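You operate a simulated robot arm through the tools that you are given. There is no shell and no other tool.

Carry out the task below with a simulated robot arm. There is one attempt and no reset: what you move stays moved.

TASK
Wash the lumpy sheet off the screen, then form a new thin one.
Fine: wash it off in the vat; dip once, shake it even, then toss off the water; leave the flat sticks, catches, stirrer and white drain plug as they are.

The check looks at the end state, three seconds after you hand in, the way a careful person would. Anything else that was tipped, shoved, dropped, spilled or broken makes it a failure. Flat cloth is picked up by pressing the open fingertips on it (5 to 10 N) and closing them slowly along it; thin cloth reads only 2 to 8 mm in the jaws.

THE ROBOT
A 7-joint arm with a two-finger parallel gripper, fixed in place. Base frame: the origin is on the floor under the middle of its stand, x ahead of it, y to its left, z up; the work surface is at about z = 898. Lengths are in mm, angles in rad, forces in N, time in s.
It reaches about 1247 mm from its shoulder. Its first joint turns from -2.304 to 2.304 rad. Payload 3.91 kg.
The tool frame sits at the grasp point between the pads (the TCP): z along the fingers, y along the line on which they close. The tips reach 30 mm beyond it. Largest opening 110 mm; finger width 20, thickness 10; the body of the gripper, 48 by 112 mm, starts 55 mm behind the TCP.
Orientation is that of the tool frame in the base frame, as a unit quaternion [x, y, z, w]. With the fingers straight down and closing along the base's y, the tool's x points along the base's -x, its y along +y and its z along -z.

THE INTERFACE
- The arm moves only by the tool jog_arm. Its argument "increments" is one flat list of numbers, 7 for each row, row after row: the turn, a rotation vector about the tool's x, y, z in units of 6 degrees (1.0 is 6 degrees), then the shift along the tool's x, y, z in units of 20 mm (1.0 is 20 mm), then the gripper command, from -1 (fully open) to 1 (shut), values between in proportion. In form: [rx, ry, rz, x, y, z, grip, rx, ry, rz, x, y, z, grip, ...]. A call has 1 to 20 rows; each row shifts and turns the commanded pose from where the row before left it, along the tool's axes as they then stand. A call with a number of a shift or a turn outside -1 to 1 is refused whole. A row lasts 0.2 s, in which the tool goes at most 50 mm and 0.15 rad; a call with a longer step from one row to the next is refused whole, and so is a gripper value outside its range. A pose out of reach is approached as far as the arm can. The call stops where the force on the tool passes 40 N (or 10 N more than at its start, if that is more) or the arm is blocked; 0.2 s more then pass. Each finger travels about 108 mm/s and halts on what it meets, pressing with about 27 N; the grip force reading is that of the motor and also rises with nothing between the fingers. The clock runs only during rows and for 0.2 s after the last one: add rows that do not move to give the fingers time. The reply holds the time, the measured pose of the TCP, the force on the tool along the base axes, the opening and the grip force, in the units named above and with some noise, with the torque about the TCP (base axes, N m) and any sound that the robot's microphone picked up.
- Cameras (640 x 400 px; columns grow to the right, rows downward): "scene" is fixed at [223.2, 650.2, 1556]; the picture's right is [-0.76, -0.65, 0.00], its down [-0.55, 0.65, -0.53] and it looks along [0.34, -0.40, -0.85] (base axes); focal length 214 px, centre (320, 200). "wrist" rides on the gripper at [72, 17, -103] in the tool frame; the picture's right is [-0.23, 0.97, 0.00], its down [-0.76, -0.18, -0.62] and it looks along [-0.61, -0.14, 0.78] (tool axes); focal length 222 px, centre (320, 200). There is no depth. A picture from a camera that has moved, and an enlarged one, comes with that camera's place and axes in the base frame and with its lens.
- capture(camera): a new picture of that camera. It takes no simulated time.
- enlarge(camera, box): a new picture of the part [left, top, right, bottom] of that camera's present view, enlarged. It takes no simulated time.
- hand_in(): hands the job in; it is judged then, once.

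Nothing tells you positions but the pictures and the camera data. Unless the task says otherwise, let go and move clear before handing in.

The tools are called after ">>>" by a JSON object that holds its "name" and its "arguments". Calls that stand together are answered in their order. jog_arm: Moves the arm, as the interface text tells. Its arguments: {"type":"object","properties":{"increments":{"type":"array"}},"required":["increments"]} The other tools are called the same way: capture (camera) takes a picture; enlarge (camera, box) takes an enlarged picture of a part of a camera's view; hand_in () hands the job in.

At the start:

```text
clock: 0.0
eef_pos: [510.6, 238.9, 1312.5]
orientation: [0.001, 1.0, 0.0, 0.0]
contact_force: [0.2, 0.8, 0.4]
ft_torque: [-0.01, -0.05, 0.02]
gripper_width: 110.0
grip_force: 0.0
```

scene: 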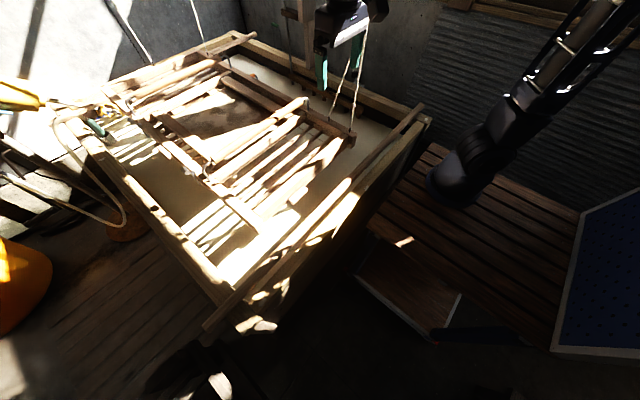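
wrist: 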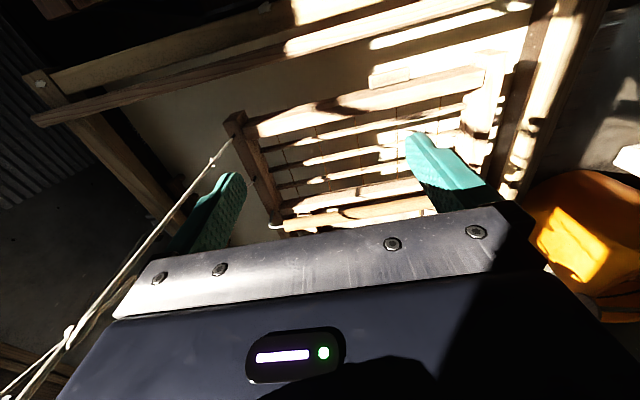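

I see a wooden vat with a papermaking mould (frame with screen) hanging on cords from above, and the gripper is above it. I'll look closer before moving anything.

>>> {"name": "enlarge", "arguments": {"camera": "scene", "box": [60, 20, 260, 145]}}

>>> {"name": "enlarge", "arguments": {"camera": "scene", "box": [200, 20, 440, 170]}}

>>> {"name": "enlarge", "arguments": {"camera": "scene", "box": [120, 80, 360, 230]}}

>>> {"name": "enlarge", "arguments": {"camera": "scene", "box": [0, 60, 160, 160]}}

>>> {"name": "enlarge", "arguments": {"camera": "wrist", "box": [200, 40, 560, 265]}}

```text
3.20 times, centred on (160, 82) of scene
camera zoom: at [223.2, 650.2, 1556.0], right [-0.76, -0.65, 0.0], down [-0.55, 0.65, -0.53], along [0.34, -0.4, -0.85], focal length 686 px, centre (832, 576)
```

zoom: 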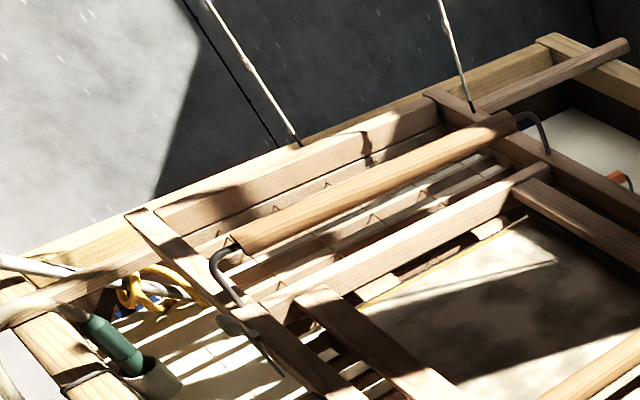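

```text
2.67 times, centred on (320, 95) of scene
camera zoom: at [223.2, 650.2, 1556.0], right [-0.76, -0.65, 0.0], down [-0.55, 0.65, -0.53], along [0.34, -0.4, -0.85], focal length 572 px, centre (320, 480)
```

zoom: 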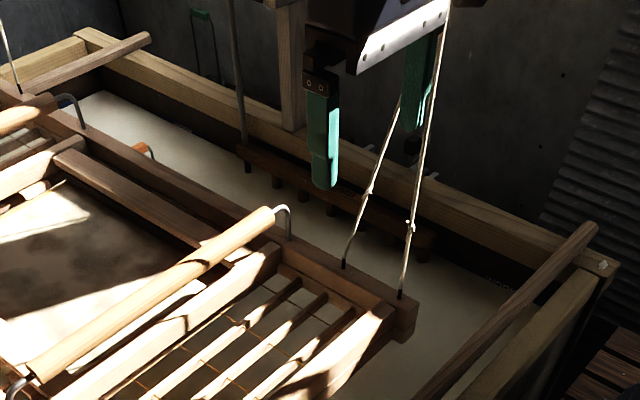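

```text
2.67 times, centred on (240, 155) of scene
camera zoom: at [223.2, 650.2, 1556.0], right [-0.76, -0.65, 0.0], down [-0.55, 0.65, -0.53], along [0.34, -0.4, -0.85], focal length 572 px, centre (533, 320)
```

zoom: 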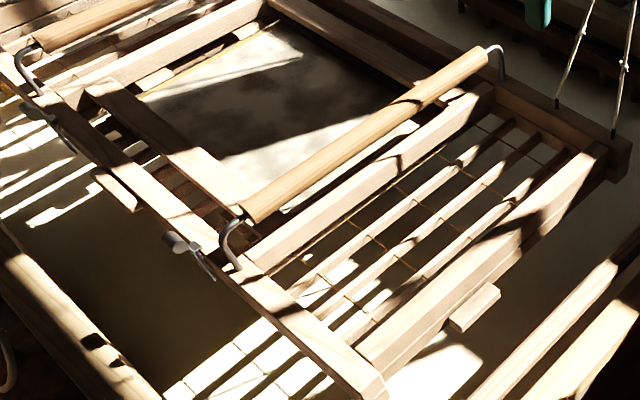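

```text
4.00 times, centred on (80, 110) of scene
camera zoom: at [223.2, 650.2, 1556.0], right [-0.76, -0.65, 0.0], down [-0.55, 0.65, -0.53], along [0.34, -0.4, -0.85], focal length 858 px, centre (1280, 560)
```

zoom: 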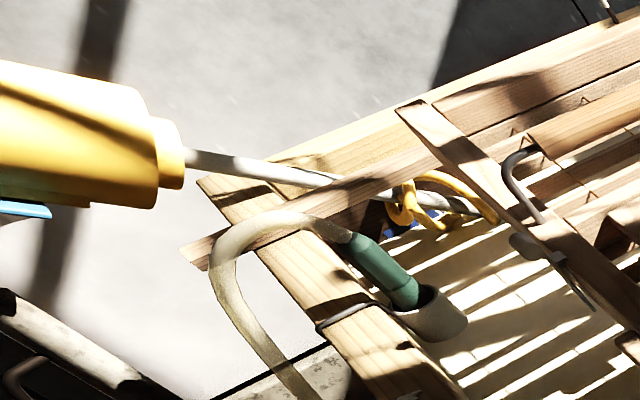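

```text
1.78 times, centred on (380, 152) of wrist
camera zoom: at [438.7, 257.8, 1417.0], right [0.23, 0.97, 0.0], down [0.76, -0.18, 0.62], along [0.61, -0.14, -0.78], focal length 395 px, centre (213, 284)
```

zoom: 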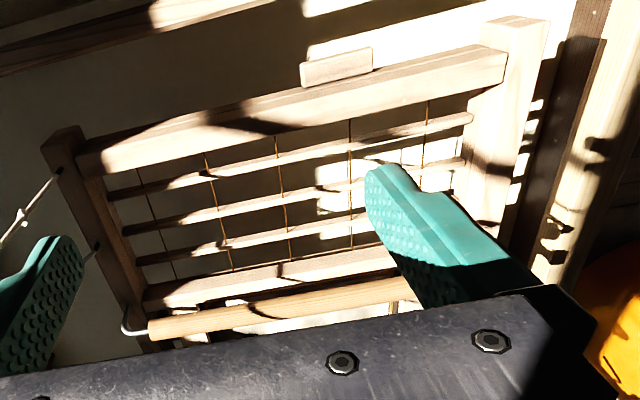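

The mould hangs from cords at roughly z≈950, spanning about x 550–1730, y 40–565, with two round handles across it, at x≈815 and x≈1390. I need finer views to identify the sticks, catches, stirrer and plug.

>>> {"name": "enlarge", "arguments": {"camera": "scene", "box": [150, 100, 230, 150]}}

>>> {"name": "enlarge", "arguments": {"camera": "scene", "box": [160, 60, 320, 160]}}

>>> {"name": "enlarge", "arguments": {"camera": "scene", "box": [230, 150, 350, 225]}}

>>> {"name": "enlarge", "arguments": {"camera": "scene", "box": [80, 60, 176, 120]}}

>>> {"name": "enlarge", "arguments": {"camera": "scene", "box": [240, 0, 400, 100]}}

>>> {"name": "enlarge", "arguments": {"camera": "scene", "box": [190, 20, 286, 80]}}

```text
8.00 times, centred on (190, 125) of scene
camera zoom: at [223.2, 650.2, 1556.0], right [-0.76, -0.65, 0.0], down [-0.55, 0.65, -0.53], along [0.34, -0.4, -0.85], focal length 1716 px, centre (1360, 800)
```

zoom: 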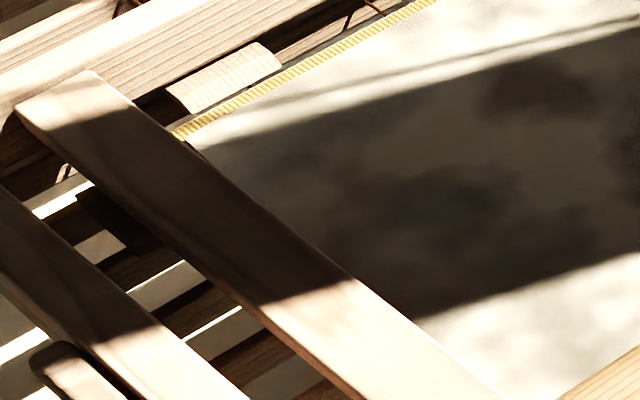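

```text
4.00 times, centred on (240, 110) of scene
camera zoom: at [223.2, 650.2, 1556.0], right [-0.76, -0.65, 0.0], down [-0.55, 0.65, -0.53], along [0.34, -0.4, -0.85], focal length 858 px, centre (640, 560)
```

zoom: 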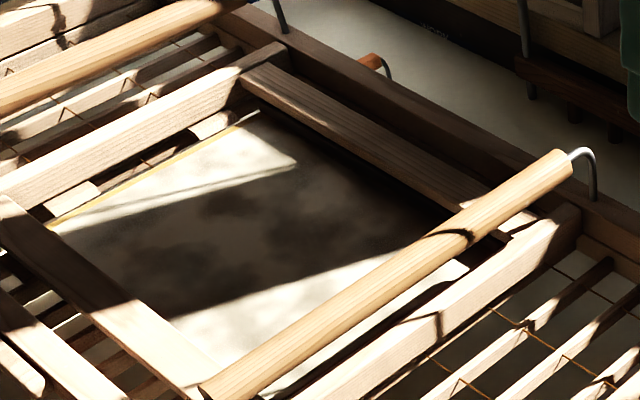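

```text
5.33 times, centred on (290, 188) of scene
camera zoom: at [223.2, 650.2, 1556.0], right [-0.76, -0.65, 0.0], down [-0.55, 0.65, -0.53], along [0.34, -0.4, -0.85], focal length 1144 px, centre (480, 267)
```

zoom: 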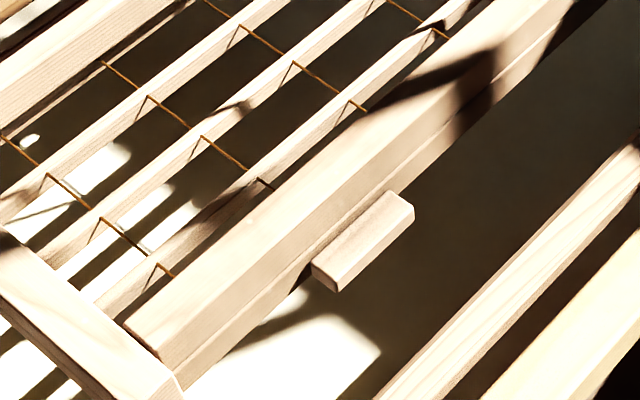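

```text
6.67 times, centred on (128, 90) of scene
camera zoom: at [223.2, 650.2, 1556.0], right [-0.76, -0.65, 0.0], down [-0.55, 0.65, -0.53], along [0.34, -0.4, -0.85], focal length 1430 px, centre (1600, 933)
```

zoom: 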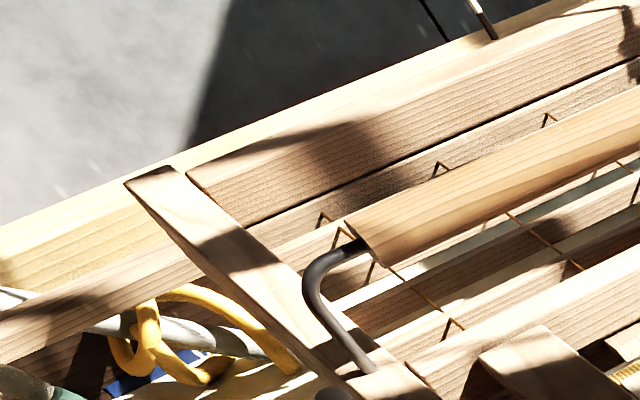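

```text
4.00 times, centred on (320, 50) of scene
camera zoom: at [223.2, 650.2, 1556.0], right [-0.76, -0.65, 0.0], down [-0.55, 0.65, -0.53], along [0.34, -0.4, -0.85], focal length 858 px, centre (320, 800)
```

zoom: 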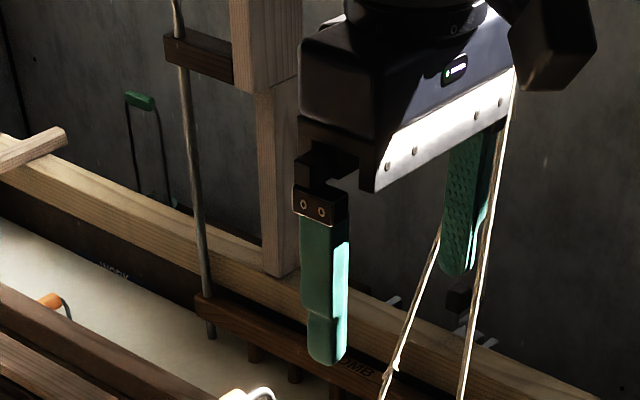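

```text
6.67 times, centred on (238, 50) of scene
camera zoom: at [223.2, 650.2, 1556.0], right [-0.76, -0.65, 0.0], down [-0.55, 0.65, -0.53], along [0.34, -0.4, -0.85], focal length 1430 px, centre (867, 1200)
```

zoom: 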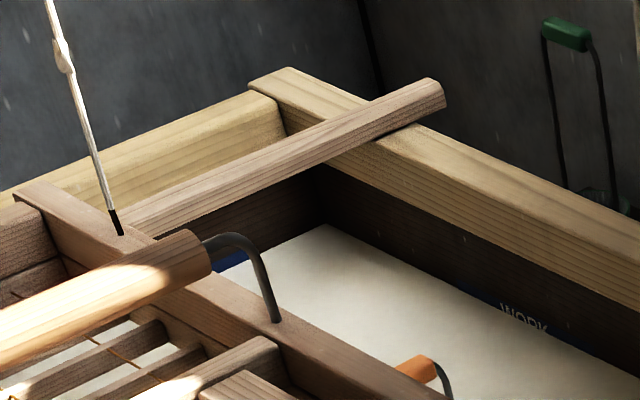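

The flat sticks appear to be the two flat bars laid on the screen's edges. The stirrer is the comb hanging at the far (-y) side, and the mould hangs by cords on the -y rail and far end. Next I'll turn the gripper 90° in free air so the fingers can close across the handle, then look again.

>>> {"name": "jog_arm", "arguments": {"increments": [0, 0, 1, 0, 0, 0, -1, 0, 0, 1, 0, 0, 0, -1, 0, 0, 1, 0, 0, 0, -1, 0, 0, 1, 0, 0, 0, -1, 0, 0, 1, 0, 0, 0, -1, 0, 0, 1, 0, 0, 0, -1, 0, 0, 1, 0, 0, 0, -1, 0, 0, 1, 0, 0, 0, -1, 0, 0, 1, 0, 0, 0, -1, 0, 0, 1, 0, 0, 0, -1, 0, 0, 1, 0, 0, 0, -1, 0, 0, 1, 0, 0, 0, -1, 0, 0, 1, 0, 0, 0, -1, 0, 0, 1, 0, 0, 0, -1, 0, 0, 1, 0, 0, 0, -1, 0, 0, 0, 0, 0, 0, -1]}}

>>> {"name": "capture", "arguments": {"camera": "wrist"}}

>>> {"name": "capture", "arguments": {"camera": "scene"}}

```text
clock: 3.4
eef_pos: [510.0, 240.4, 1314.1]
orientation: [0.707, 0.707, -0.001, 0.001]
contact_force: [0.1, 0.5, -0.6]
ft_torque: [0.02, 0.02, 0.01]
gripper_width: 109.7
grip_force: 0.1
```

```text
taken
camera wrist: at [528.3, 313.1, 1417.5], right [0.97, -0.23, 0.0], down [-0.18, -0.76, 0.62], along [-0.14, -0.61, -0.78], focal length 222 px, centre (320, 200)
```

wrist: 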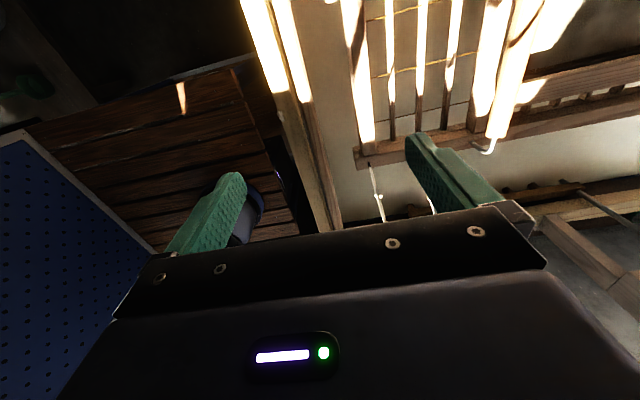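

```text
taken
```

scene: 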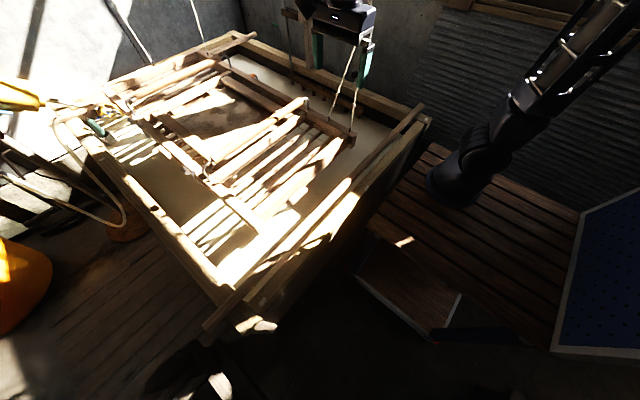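

The 90° turn worked: the tool's y is now along base +x and its x along base +y. I'll move forward in free air to about (740, 290, 1230) to view the near handle and the sheet.

>>> {"name": "jog_arm", "arguments": {"increments": [0, 0, 0, 0.25, 1, 0.2, -1, 0, 0, 0, 0.25, 1, 0.2, -1, 0, 0, 0, 0.25, 1, 0.2, -1, 0, 0, 0, 0.25, 1, 0.2, -1, 0, 0, 0, 0.25, 1, 0.2, -1, 0, 0, 0, 0.25, 1, 0.4, -1, 0, 0, 0, 0.25, 1, 0.4, -1, 0, 0, 0, 0.25, 1, 0.4, -1, 0, 0, 0, 0.25, 1, 0.5, -1, 0, 0, 0, 0.25, 1, 0.5, -1, 0, 0, 0, 0, 1, 0.5, -1, 0, 0, 0, 0, 0, 0, -1]}}

>>> {"name": "capture", "arguments": {"camera": "wrist"}}

>>> {"name": "capture", "arguments": {"camera": "scene"}}

```text
clock: 6.0
eef_pos: [730.2, 290.8, 1240.5]
orientation: [0.707, 0.707, 0.0, 0.0]
contact_force: [-0.6, -0.7, -0.2]
ft_torque: [0.0, 0.01, -0.02]
gripper_width: 110.1
grip_force: 0.1
```

```text
taken
camera wrist: at [748.1, 364.6, 1343.1], right [0.97, -0.23, 0.0], down [-0.18, -0.76, 0.62], along [-0.14, -0.61, -0.78], focal length 222 px, centre (320, 200)
```

wrist: 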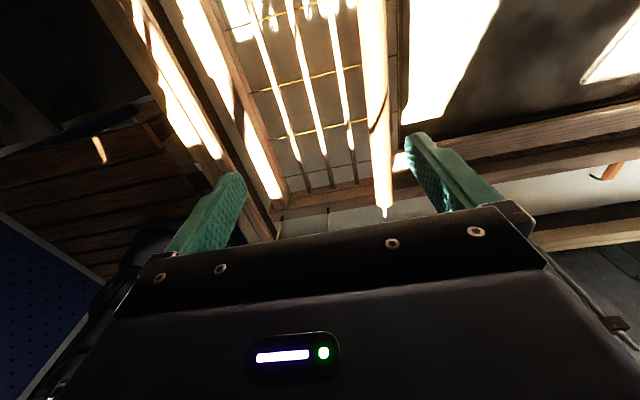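

```text
taken
```

scene: 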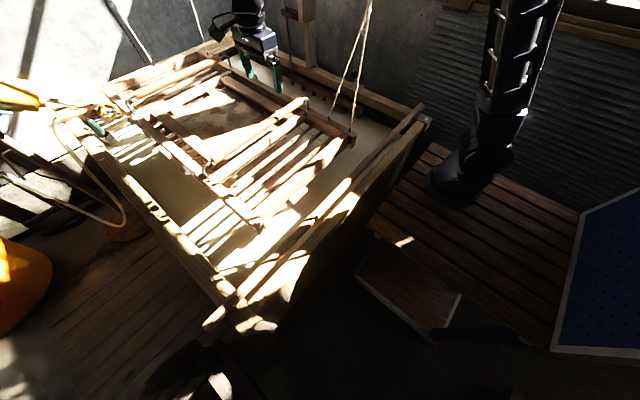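

The near handle's axis lies at about x≈807, z≈1010, running y≈72 to 505. I'll look more closely at the sheet, the handle and the bridle cords from here.

>>> {"name": "enlarge", "arguments": {"camera": "wrist", "box": [100, 0, 420, 200]}}

>>> {"name": "enlarge", "arguments": {"camera": "wrist", "box": [380, 0, 640, 240]}}

>>> {"name": "enlarge", "arguments": {"camera": "scene", "box": [290, 0, 450, 150]}}

>>> {"name": "enlarge", "arguments": {"camera": "scene", "box": [190, 130, 350, 240]}}

>>> {"name": "enlarge", "arguments": {"camera": "scene", "box": [80, 0, 240, 100]}}

```text
2.00 times, centred on (260, 100) of wrist
camera zoom: at [748.1, 364.6, 1343.1], right [0.97, -0.23, 0.0], down [-0.18, -0.76, 0.62], along [-0.14, -0.61, -0.78], focal length 444 px, centre (440, 400)
```

zoom: 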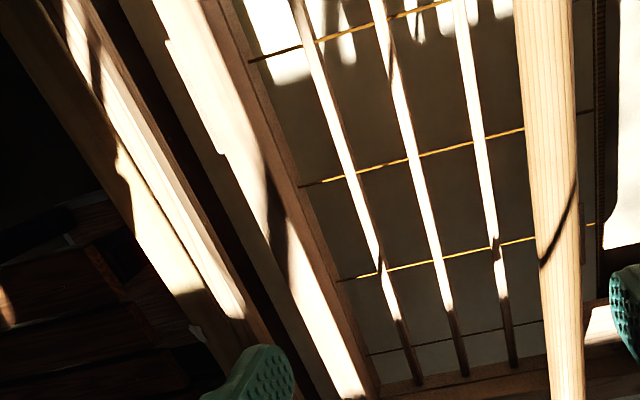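

```text
1.67 times, centred on (510, 120) of wrist
camera zoom: at [748.1, 364.6, 1343.1], right [0.97, -0.23, 0.0], down [-0.18, -0.76, 0.62], along [-0.14, -0.61, -0.78], focal length 370 px, centre (3, 333)
```

zoom: 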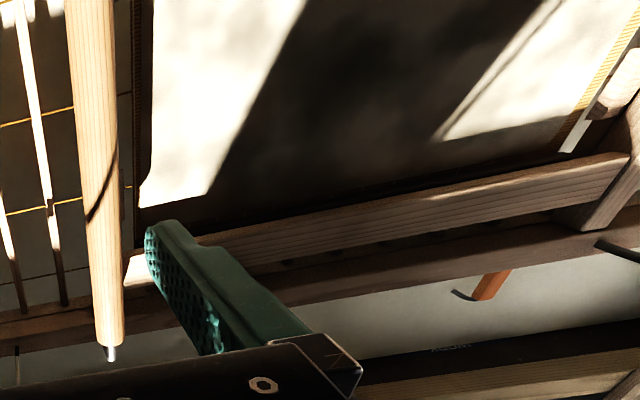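

```text
2.67 times, centred on (370, 75) of scene
camera zoom: at [223.2, 650.2, 1556.0], right [-0.76, -0.65, 0.0], down [-0.55, 0.65, -0.53], along [0.34, -0.4, -0.85], focal length 572 px, centre (187, 533)
```

zoom: 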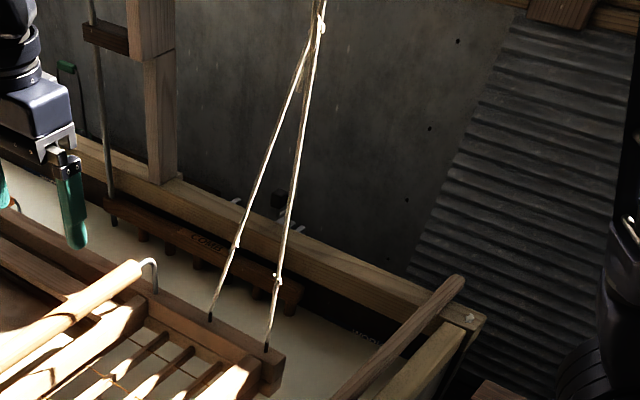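

```text
3.64 times, centred on (270, 185) of scene
camera zoom: at [223.2, 650.2, 1556.0], right [-0.76, -0.65, 0.0], down [-0.55, 0.65, -0.53], along [0.34, -0.4, -0.85], focal length 780 px, centre (502, 254)
```

zoom: 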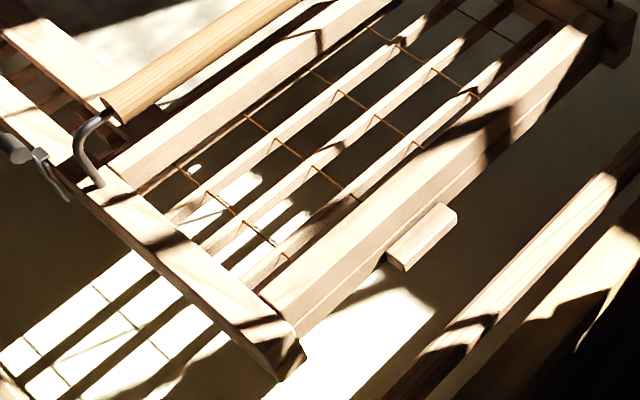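

```text
4.00 times, centred on (160, 50) of scene
camera zoom: at [223.2, 650.2, 1556.0], right [-0.76, -0.65, 0.0], down [-0.55, 0.65, -0.53], along [0.34, -0.4, -0.85], focal length 858 px, centre (960, 800)
```

zoom: 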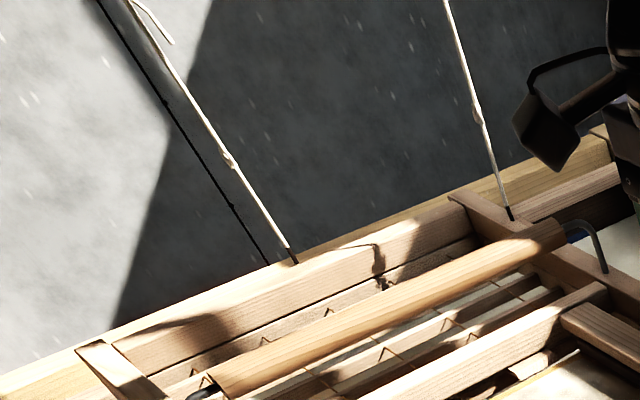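

The mould is a ribbed wooden frame with the screen and sheet in the middle, flat sticks on its two long edges, and orange- and grey-knobbed catches on the rails. I'll line up over the middle of the near handle and descend to about z=1100 to check alignment.

>>> {"name": "jog_arm", "arguments": {"increments": [0, 0, 0, 0, 1, 0, -1, 0, 0, 0, 0, 1, 0, -1, 0, 0, 0, 0, 1, 0, -1, 0, 0, 0, 0, 0.85, 0, -1, 0, 0, 0, 0, 0, 1, -1, 0, 0, 0, 0, 0, 1, -1, 0, 0, 0, 0, 0, 1, -1, 0, 0, 0, 0, 0, 1, -1, 0, 0, 0, 0, 0, 1, -1, 0, 0, 0, 0, 0, 1, -1, 0, 0, 0, 0, 0, 1, -1, 0, 0, 0, 0, 0, 0, -1]}}

>>> {"name": "capture", "arguments": {"camera": "wrist"}}

>>> {"name": "capture", "arguments": {"camera": "scene"}}

```text
clock: 8.6
eef_pos: [807.0, 288.4, 1097.5]
orientation: [0.707, 0.708, 0.0, -0.001]
contact_force: [-0.9, -0.7, 0.3]
ft_torque: [0.01, -0.01, 0.01]
gripper_width: 109.6
grip_force: 0.0
```

```text
taken
camera wrist: at [824.8, 362.8, 1201.7], right [0.97, -0.23, 0.0], down [-0.18, -0.76, 0.62], along [-0.14, -0.61, -0.78], focal length 222 px, centre (320, 200)
```

wrist: 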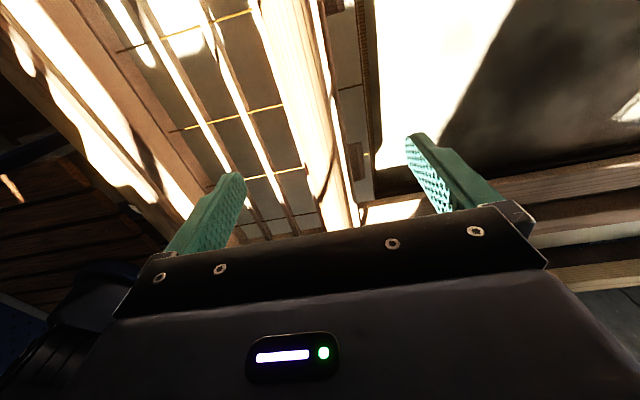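

```text
taken
```

scene: 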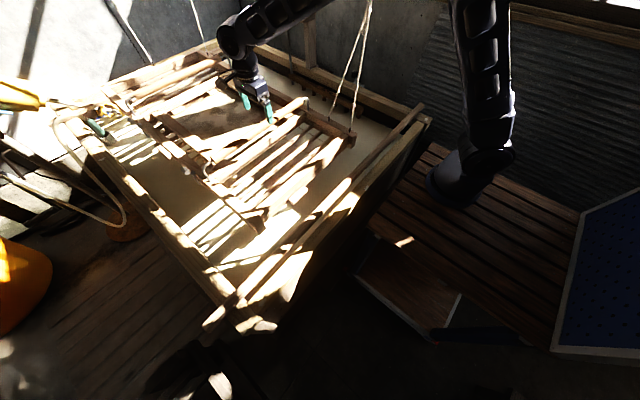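

>>> {"name": "enlarge", "arguments": {"camera": "wrist", "box": [160, 0, 480, 240]}}

>>> {"name": "enlarge", "arguments": {"camera": "scene", "box": [180, 60, 340, 160]}}

>>> {"name": "enlarge", "arguments": {"camera": "wrist", "box": [340, 0, 640, 240]}}

```text
1.67 times, centred on (320, 120) of wrist
camera zoom: at [824.8, 362.8, 1201.7], right [0.97, -0.23, 0.0], down [-0.18, -0.76, 0.62], along [-0.14, -0.61, -0.78], focal length 370 px, centre (320, 333)
```

zoom: 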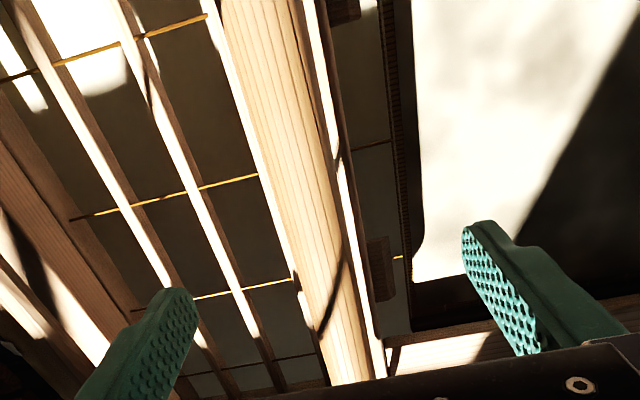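

```text
4.00 times, centred on (260, 110) of scene
camera zoom: at [223.2, 650.2, 1556.0], right [-0.76, -0.65, 0.0], down [-0.55, 0.65, -0.53], along [0.34, -0.4, -0.85], focal length 858 px, centre (560, 560)
```

zoom: 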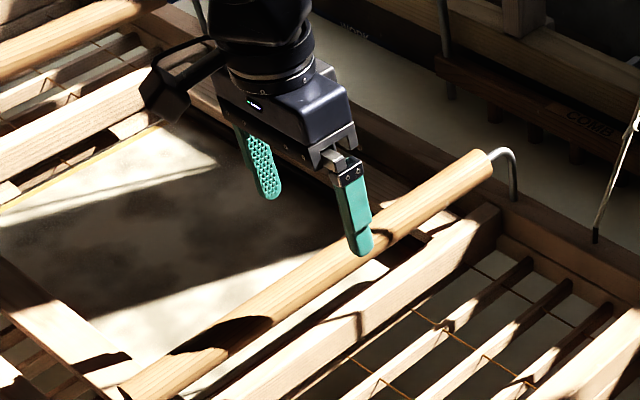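

```text
1.67 times, centred on (490, 120) of wrist
camera zoom: at [824.8, 362.8, 1201.7], right [0.97, -0.23, 0.0], down [-0.18, -0.76, 0.62], along [-0.14, -0.61, -0.78], focal length 370 px, centre (37, 333)
```

zoom: 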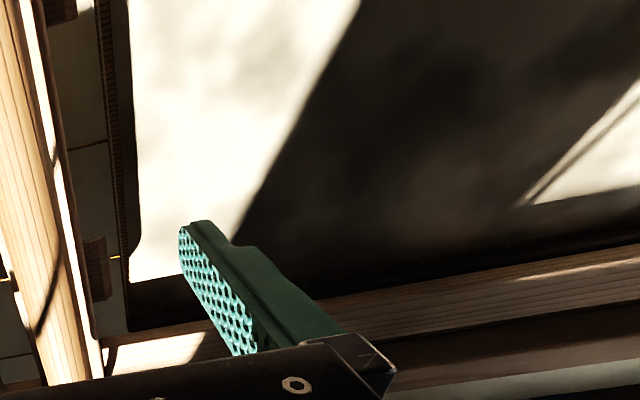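

The handle sits centred between the open fingers. I'll descend to its axis (z≈1010) and close gently to see how it responds.

>>> {"name": "jog_arm", "arguments": {"increments": [0, 0, 0, 0, 0, 1, -1, 0, 0, 0, 0, 0, 1, -1, 0, 0, 0, 0, 0, 1, -1, 0, 0, 0, 0, 0, 1, -1, 0, 0, 0, 0, 0, 0.4, -1, 0, 0, 0, 0, 0, 0, -1]}}

>>> {"name": "enlarge", "arguments": {"camera": "wrist", "box": [160, 0, 480, 240]}}

>>> {"name": "enlarge", "arguments": {"camera": "scene", "box": [180, 60, 340, 160]}}

```text
clock: 10.0
eef_pos: [807.8, 289.3, 1009.9]
orientation: [0.707, 0.707, 0.0, 0.0]
contact_force: [0.4, 0.1, -0.2]
ft_torque: [-0.01, -0.02, -0.03]
gripper_width: 110.2
grip_force: 0.1
```

```text
1.67 times, centred on (320, 120) of wrist
camera zoom: at [825.7, 363.4, 1114.4], right [0.97, -0.23, 0.0], down [-0.18, -0.76, 0.62], along [-0.14, -0.61, -0.78], focal length 370 px, centre (320, 333)
```

zoom: 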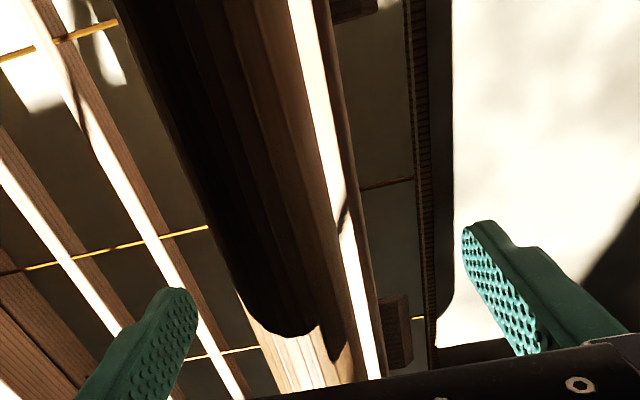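

```text
4.00 times, centred on (260, 110) of scene
camera zoom: at [223.2, 650.2, 1556.0], right [-0.76, -0.65, 0.0], down [-0.55, 0.65, -0.53], along [0.34, -0.4, -0.85], focal length 858 px, centre (560, 560)
```

zoom: 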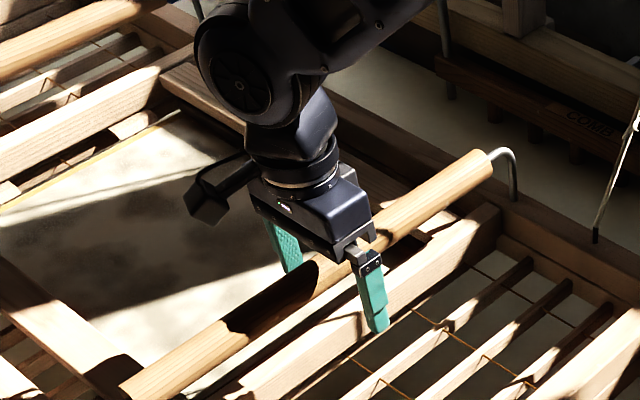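

The fingers straddle the handle with no contact. Closing now.

>>> {"name": "jog_arm", "arguments": {"increments": [0, 0, 0, 0, 0, 0, -0.2, 0, 0, 0, 0, 0, 0, 0.2, 0, 0, 0, 0, 0, 0, 0.6, 0, 0, 0, 0, 0, 0, 1, 0, 0, 0, 0, 0, 0, 1, 0, 0, 0, 0, 0, 0, 1]}}

>>> {"name": "capture", "arguments": {"camera": "scene"}}

>>> {"name": "capture", "arguments": {"camera": "wrist"}}

```text
clock: 11.4
eef_pos: [807.7, 289.9, 1009.5]
orientation: [0.707, 0.707, 0.0, 0.0]
contact_force: [-0.3, 0.3, -1.1]
ft_torque: [0.01, 0.01, 0.01]
gripper_width: 30.7
grip_force: 44.6
```

```text
taken
```

scene: 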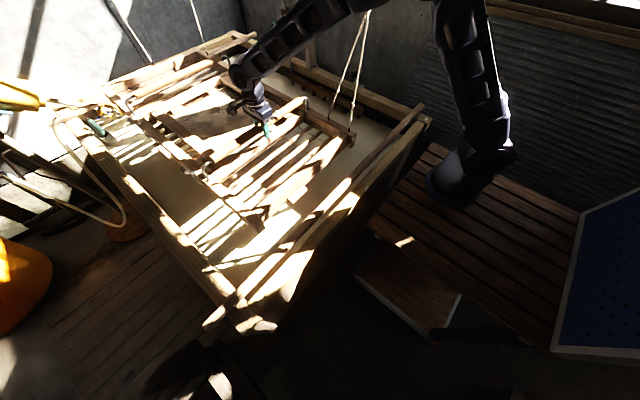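

```text
taken
camera wrist: at [825.6, 363.5, 1114.5], right [0.97, -0.23, 0.0], down [-0.18, -0.76, 0.62], along [-0.14, -0.61, -0.78], focal length 222 px, centre (320, 200)
```

wrist: 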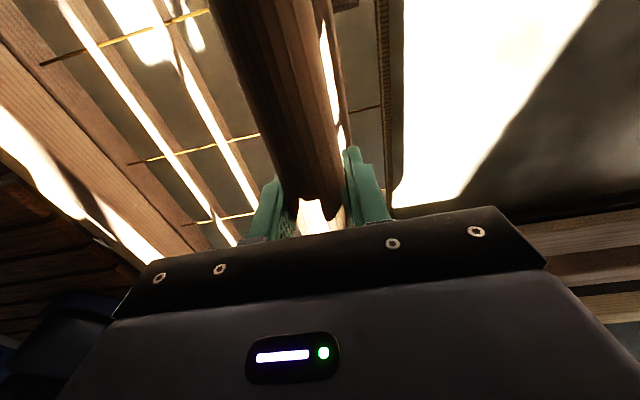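

The handle is gripped at 30.7 mm with nothing disturbed. I'll test with a small 20 mm press down to feel the cords' response.

>>> {"name": "jog_arm", "arguments": {"increments": [0, 0, 0, 0, 0, 0.5, 1, 0, 0, 0, 0, 0, 0.5, 1, 0, 0, 0, 0, 0, 0, 1]}}

>>> {"name": "capture", "arguments": {"camera": "scene"}}

```text
clock: 12.2
eef_pos: [807.8, 290.4, 990.6]
orientation: [0.706, 0.708, 0.0, 0.001]
contact_force: [-0.1, -0.3, 5.5]
ft_torque: [0.07, -0.07, 0.07]
gripper_width: 30.5
grip_force: 44.8
```

```text
taken
```

scene: 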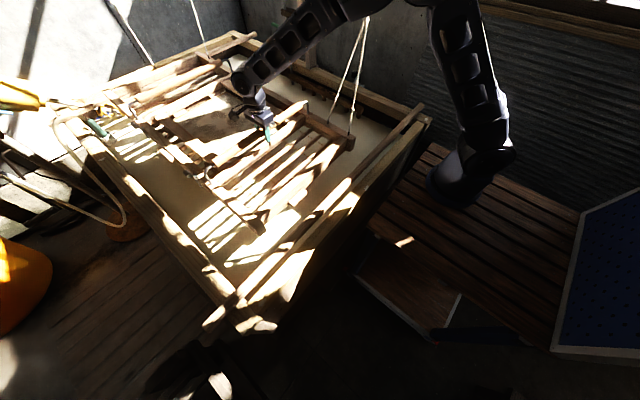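

The suspension is springy, at about 0.3 N/mm. I'll compare how the near and far ends moved under this small press.

>>> {"name": "enlarge", "arguments": {"camera": "scene", "box": [200, 20, 440, 170]}}

>>> {"name": "enlarge", "arguments": {"camera": "scene", "box": [60, 20, 260, 145]}}

>>> {"name": "enlarge", "arguments": {"camera": "scene", "box": [120, 80, 360, 230]}}

>>> {"name": "enlarge", "arguments": {"camera": "scene", "box": [80, 60, 176, 120]}}

```text
2.67 times, centred on (320, 95) of scene
camera zoom: at [223.2, 650.2, 1556.0], right [-0.76, -0.65, 0.0], down [-0.55, 0.65, -0.53], along [0.34, -0.4, -0.85], focal length 572 px, centre (320, 480)
```

zoom: 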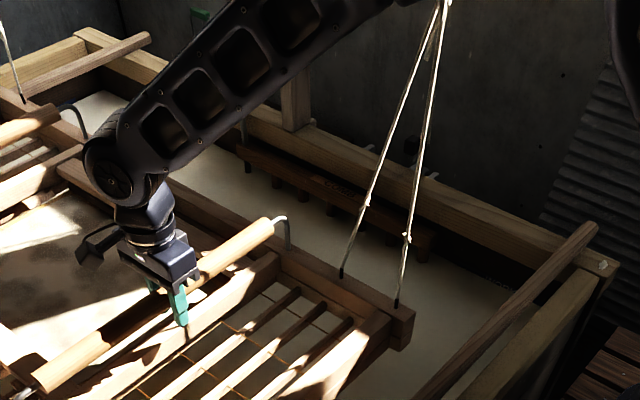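

```text
3.20 times, centred on (160, 82) of scene
camera zoom: at [223.2, 650.2, 1556.0], right [-0.76, -0.65, 0.0], down [-0.55, 0.65, -0.53], along [0.34, -0.4, -0.85], focal length 686 px, centre (832, 576)
```

zoom: 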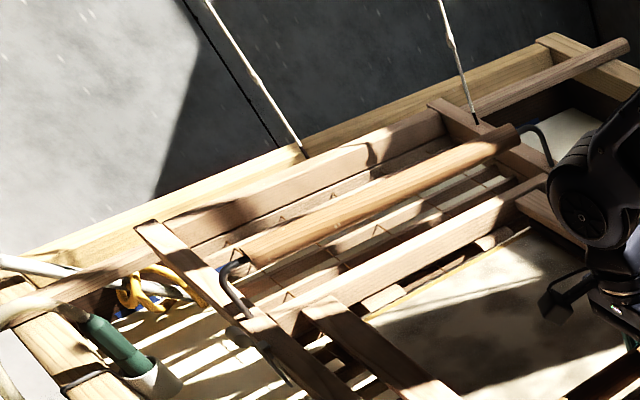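

```text
2.67 times, centred on (240, 155) of scene
camera zoom: at [223.2, 650.2, 1556.0], right [-0.76, -0.65, 0.0], down [-0.55, 0.65, -0.53], along [0.34, -0.4, -0.85], focal length 572 px, centre (533, 320)
```

zoom: 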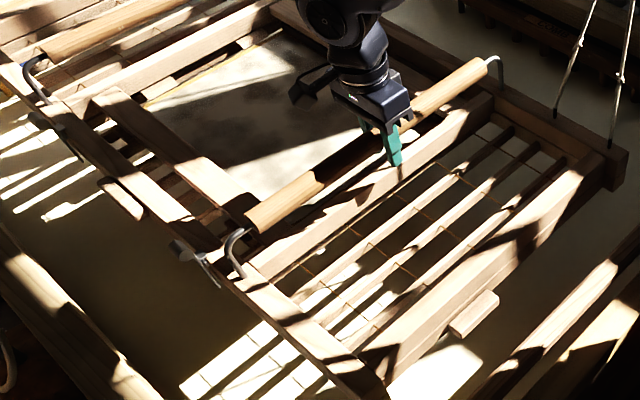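

```text
6.67 times, centred on (128, 90) of scene
camera zoom: at [223.2, 650.2, 1556.0], right [-0.76, -0.65, 0.0], down [-0.55, 0.65, -0.53], along [0.34, -0.4, -0.85], focal length 1430 px, centre (1600, 933)
```

zoom: 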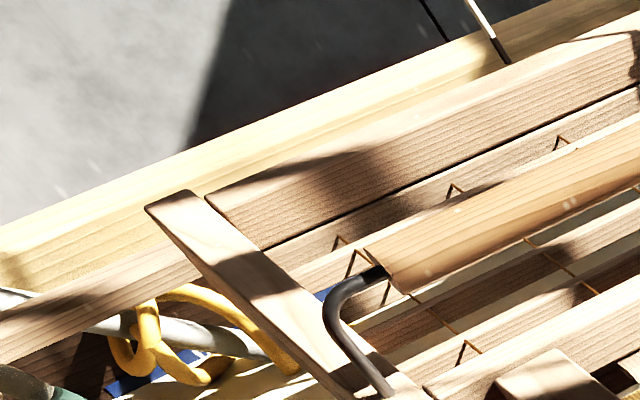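

The whole mould moves down level, so the far corner dropped about as much as the handle. The yellow mixer head and the hose cup near the far-left corner look close to the left rail, so I'll inspect that gap before going deeper.

>>> {"name": "enlarge", "arguments": {"camera": "scene", "box": [84, 95, 148, 135]}}

>>> {"name": "enlarge", "arguments": {"camera": "scene", "box": [84, 120, 212, 200]}}

>>> {"name": "enlarge", "arguments": {"camera": "wrist", "box": [360, 0, 640, 240]}}

>>> {"name": "enlarge", "arguments": {"camera": "scene", "box": [0, 60, 128, 140]}}

```text
10.00 times, centred on (116, 115) of scene
camera zoom: at [223.2, 650.2, 1556.0], right [-0.76, -0.65, 0.0], down [-0.55, 0.65, -0.53], along [0.34, -0.4, -0.85], focal length 2145 px, centre (2360, 1050)
```

zoom: 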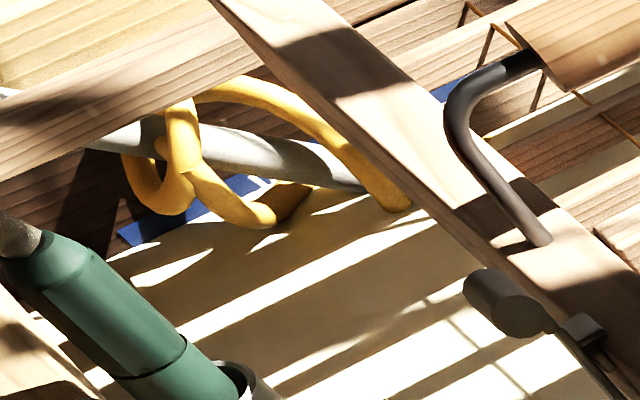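

```text
5.00 times, centred on (148, 160) of scene
camera zoom: at [223.2, 650.2, 1556.0], right [-0.76, -0.65, 0.0], down [-0.55, 0.65, -0.53], along [0.34, -0.4, -0.85], focal length 1072 px, centre (1180, 400)
```

zoom: 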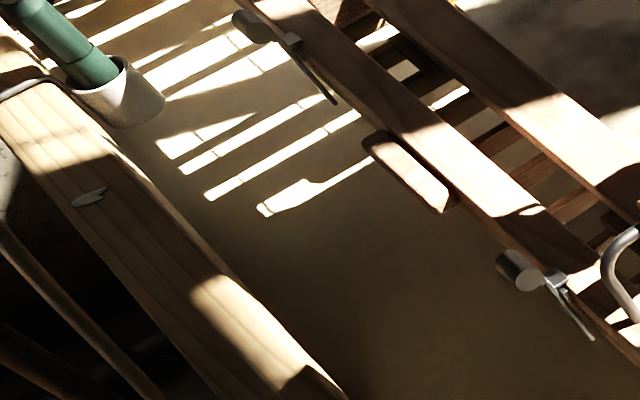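

```text
1.67 times, centred on (500, 120) of wrist
camera zoom: at [825.3, 364.1, 1095.0], right [0.97, -0.23, 0.0], down [-0.18, -0.76, 0.62], along [-0.14, -0.61, -0.78], focal length 370 px, centre (20, 333)
```

zoom: 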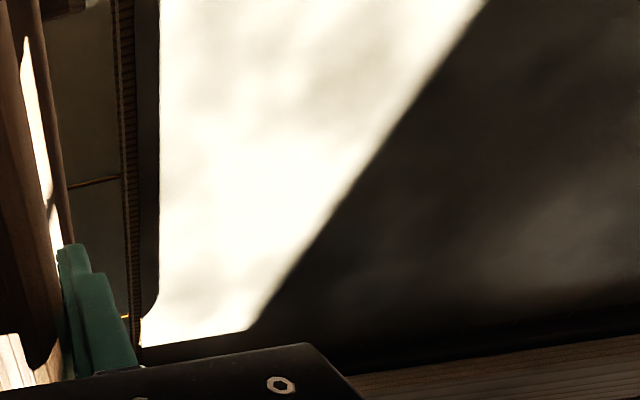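

```text
5.00 times, centred on (64, 100) of scene
camera zoom: at [223.2, 650.2, 1556.0], right [-0.76, -0.65, 0.0], down [-0.55, 0.65, -0.53], along [0.34, -0.4, -0.85], focal length 1072 px, centre (1600, 700)
```

zoom: 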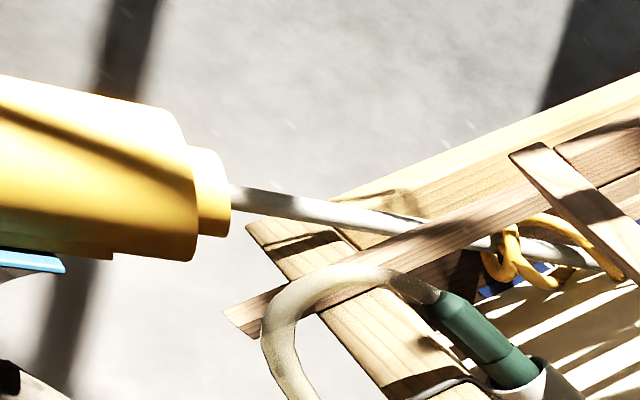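

The yellow mixer's head dips into the slurry right under the mould's far-left corner, so a straight descent risks hitting it. I'll test shifting the mould sideways (-y) and slightly toward the robot (-x) while it's still above everything.

>>> {"name": "jog_arm", "arguments": {"increments": [0, 0, 0, 0, 0, -0.5, 1, 0, 0, 0, -0.5, 0, -0.4, 1, 0, 0, 0, -0.5, 0, 0, 1, 0, 0, 0, -0.5, 0, 0, 1, 0, 0, 0, 0, 0, 0, 1, 0, 0, 0, 0, 0, 0, 1]}}

>>> {"name": "capture", "arguments": {"camera": "scene"}}

```text
clock: 13.6
eef_pos: [807.4, 260.3, 1008.6]
orientation: [0.707, 0.707, 0.0, 0.0]
contact_force: [0.4, 0.3, 4.3]
ft_torque: [0.11, 0.05, -0.11]
gripper_width: 31.0
grip_force: 44.7
```

```text
taken
```

scene: 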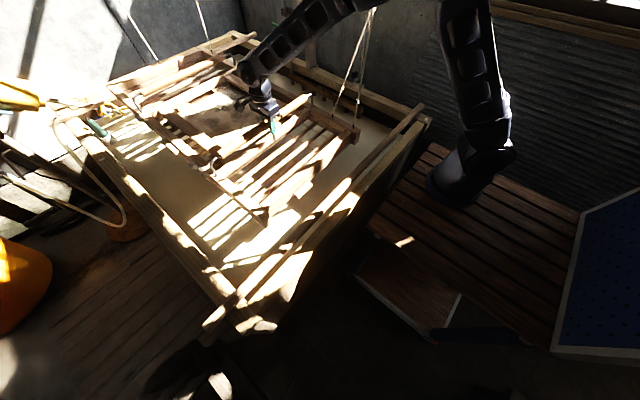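

Sideways motion is nearly force-free. I'll check that the whole mould translated rather than yawing.

>>> {"name": "enlarge", "arguments": {"camera": "scene", "box": [60, 20, 260, 145]}}

>>> {"name": "enlarge", "arguments": {"camera": "scene", "box": [200, 20, 440, 170]}}

>>> {"name": "enlarge", "arguments": {"camera": "scene", "box": [120, 80, 360, 230]}}

```text
3.20 times, centred on (160, 82) of scene
camera zoom: at [223.2, 650.2, 1556.0], right [-0.76, -0.65, 0.0], down [-0.55, 0.65, -0.53], along [0.34, -0.4, -0.85], focal length 686 px, centre (832, 576)
```

zoom: 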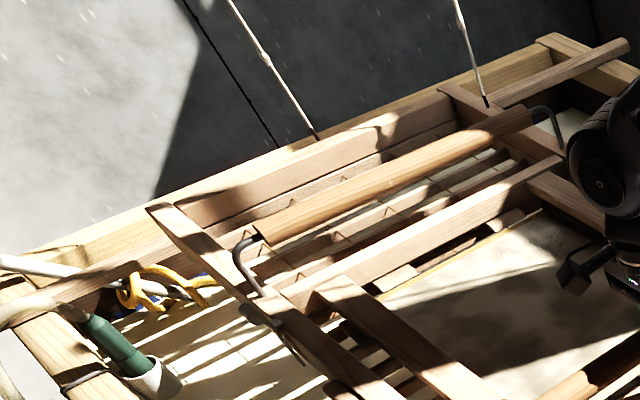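

```text
2.67 times, centred on (320, 95) of scene
camera zoom: at [223.2, 650.2, 1556.0], right [-0.76, -0.65, 0.0], down [-0.55, 0.65, -0.53], along [0.34, -0.4, -0.85], focal length 572 px, centre (320, 480)
```

zoom: 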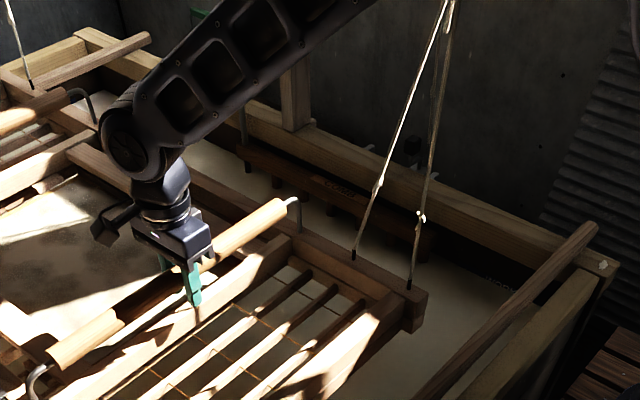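

```text
2.67 times, centred on (240, 155) of scene
camera zoom: at [223.2, 650.2, 1556.0], right [-0.76, -0.65, 0.0], down [-0.55, 0.65, -0.53], along [0.34, -0.4, -0.85], focal length 572 px, centre (533, 320)
```

zoom: 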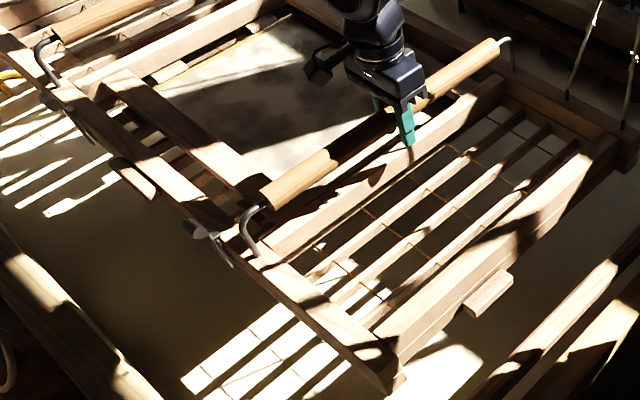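

The whole mould translated cleanly. I'll shift further clear of the mixer, to about y=210, x=770, before lowering.

>>> {"name": "jog_arm", "arguments": {"increments": [0, 0, 0, -0.5, -0.4, 0, 1, 0, 0, 0, -0.5, -0.4, 0, 1, 0, 0, 0, -0.5, -0.4, 0, 1, 0, 0, 0, -0.5, -0.4, 0, 1, 0, 0, 0, -0.5, -0.4, 0, 1, 0, 0, 0, 0, 0, 0, 1, 0, 0, 0, 0, 0, 0, 1]}}

>>> {"name": "enlarge", "arguments": {"camera": "scene", "box": [60, 20, 260, 145]}}

>>> {"name": "enlarge", "arguments": {"camera": "scene", "box": [200, 20, 440, 170]}}

```text
clock: 14.8
eef_pos: [775.4, 213.8, 1011.6]
orientation: [0.708, 0.706, 0.006, 0.003]
contact_force: [15.1, 3.7, -0.6]
ft_torque: [0.26, -0.13, -0.1]
gripper_width: 30.8
grip_force: 45.0
stopped in row 5: the force on the tool passed its limit at 75 N (the readings are from after the stop); the commanded pose is now the measured one
```

```text
3.20 times, centred on (160, 82) of scene
camera zoom: at [223.2, 650.2, 1556.0], right [-0.76, -0.65, 0.0], down [-0.55, 0.65, -0.53], along [0.34, -0.4, -0.85], focal length 686 px, centre (832, 576)
```

zoom: 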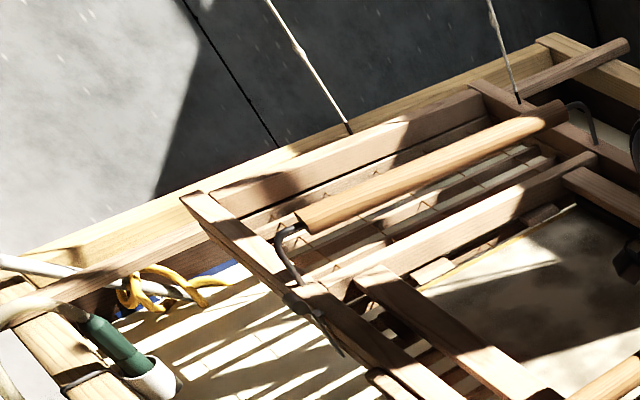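

```text
2.67 times, centred on (320, 95) of scene
camera zoom: at [223.2, 650.2, 1556.0], right [-0.76, -0.65, 0.0], down [-0.55, 0.65, -0.53], along [0.34, -0.4, -0.85], focal length 572 px, centre (320, 480)
```

zoom: 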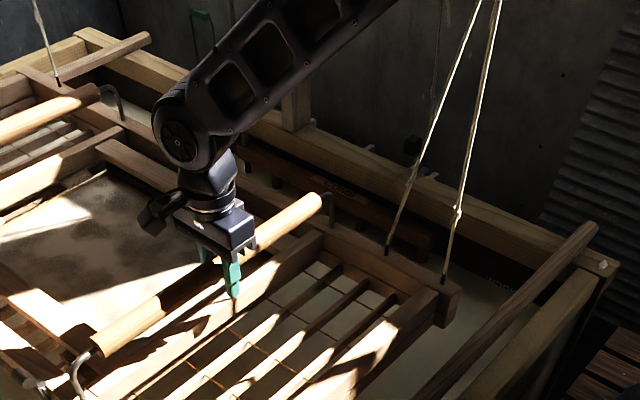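

The motion stopped because the mould seems to reach its travel limit toward -x, about 32 mm from rest; the stick and rims look unmoved. I'll back off 8 mm in +x and check that the force is gone.

>>> {"name": "jog_arm", "arguments": {"increments": [0, 0, 0, 0, 0.4, 0, 1, 0, 0, 0, 0, 0, 0, 1, 0, 0, 0, 0, 0, 0, 1]}}

>>> {"name": "capture", "arguments": {"camera": "scene"}}

>>> {"name": "capture", "arguments": {"camera": "wrist"}}

>>> {"name": "enlarge", "arguments": {"camera": "scene", "box": [190, 130, 430, 280]}}

```text
clock: 15.6
eef_pos: [782.7, 212.7, 1011.4]
orientation: [0.708, 0.706, 0.005, 0.001]
contact_force: [2.0, 3.3, -2.8]
ft_torque: [0.29, 0.46, 0.23]
gripper_width: 30.7
grip_force: 44.6
```

```text
taken
```

scene: 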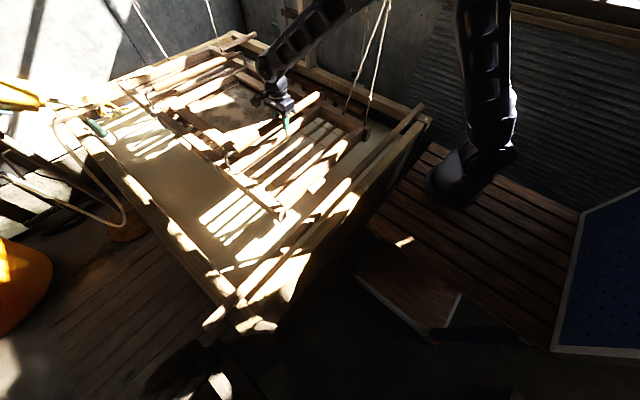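

```text
taken
camera wrist: at [798.4, 286.3, 1116.3], right [0.97, -0.23, 0.01], down [-0.18, -0.76, 0.62], along [-0.13, -0.6, -0.79], focal length 222 px, centre (320, 200)
```

wrist: 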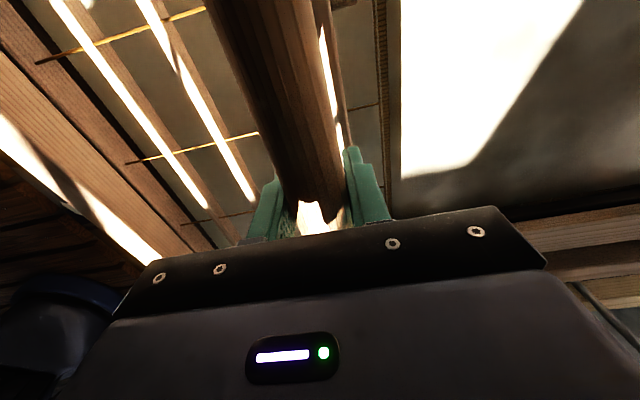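

```text
2.67 times, centred on (310, 205) of scene
camera zoom: at [223.2, 650.2, 1556.0], right [-0.76, -0.65, 0.0], down [-0.55, 0.65, -0.53], along [0.34, -0.4, -0.85], focal length 572 px, centre (347, 187)
```

zoom: 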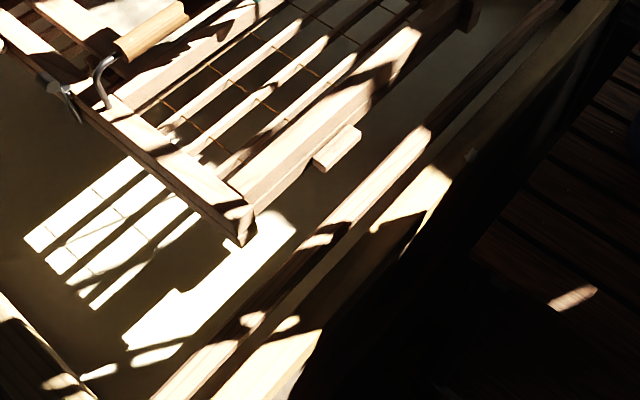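

>>> {"name": "enlarge", "arguments": {"camera": "scene", "box": [210, 20, 338, 100]}}

>>> {"name": "enlarge", "arguments": {"camera": "scene", "box": [300, 60, 428, 140]}}

>>> {"name": "enlarge", "arguments": {"camera": "scene", "box": [90, 70, 218, 150]}}

```text
5.00 times, centred on (274, 60) of scene
camera zoom: at [223.2, 650.2, 1556.0], right [-0.76, -0.65, 0.0], down [-0.55, 0.65, -0.53], along [0.34, -0.4, -0.85], focal length 1072 px, centre (550, 900)
```

zoom: 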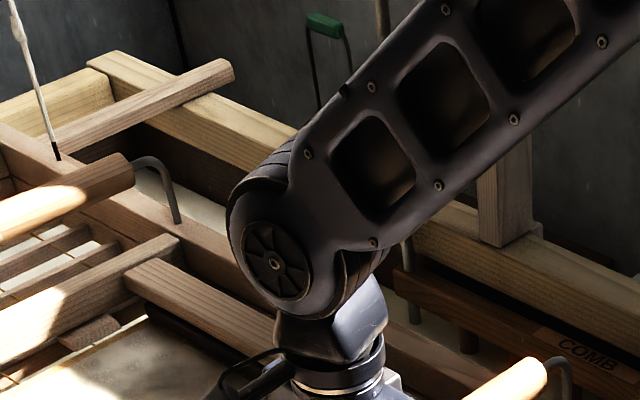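

```text
5.00 times, centred on (364, 100) of scene
camera zoom: at [223.2, 650.2, 1556.0], right [-0.76, -0.65, 0.0], down [-0.55, 0.65, -0.53], along [0.34, -0.4, -0.85], focal length 1072 px, centre (100, 700)
```

zoom: 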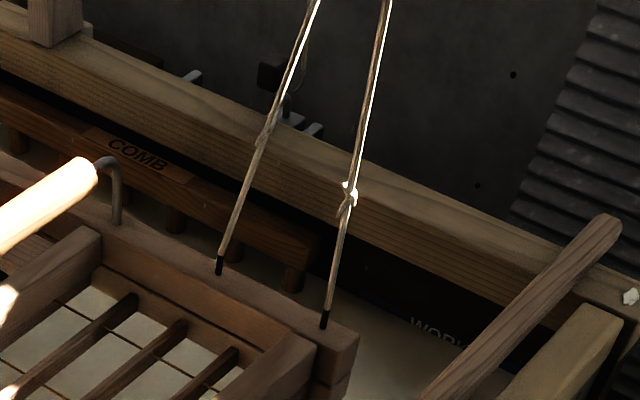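

```text
5.00 times, centred on (154, 110) of scene
camera zoom: at [223.2, 650.2, 1556.0], right [-0.76, -0.65, 0.0], down [-0.55, 0.65, -0.53], along [0.34, -0.4, -0.85], focal length 1072 px, centre (1150, 650)
```

zoom: 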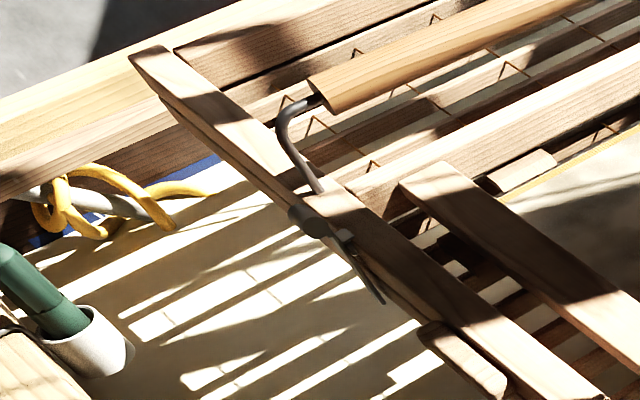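

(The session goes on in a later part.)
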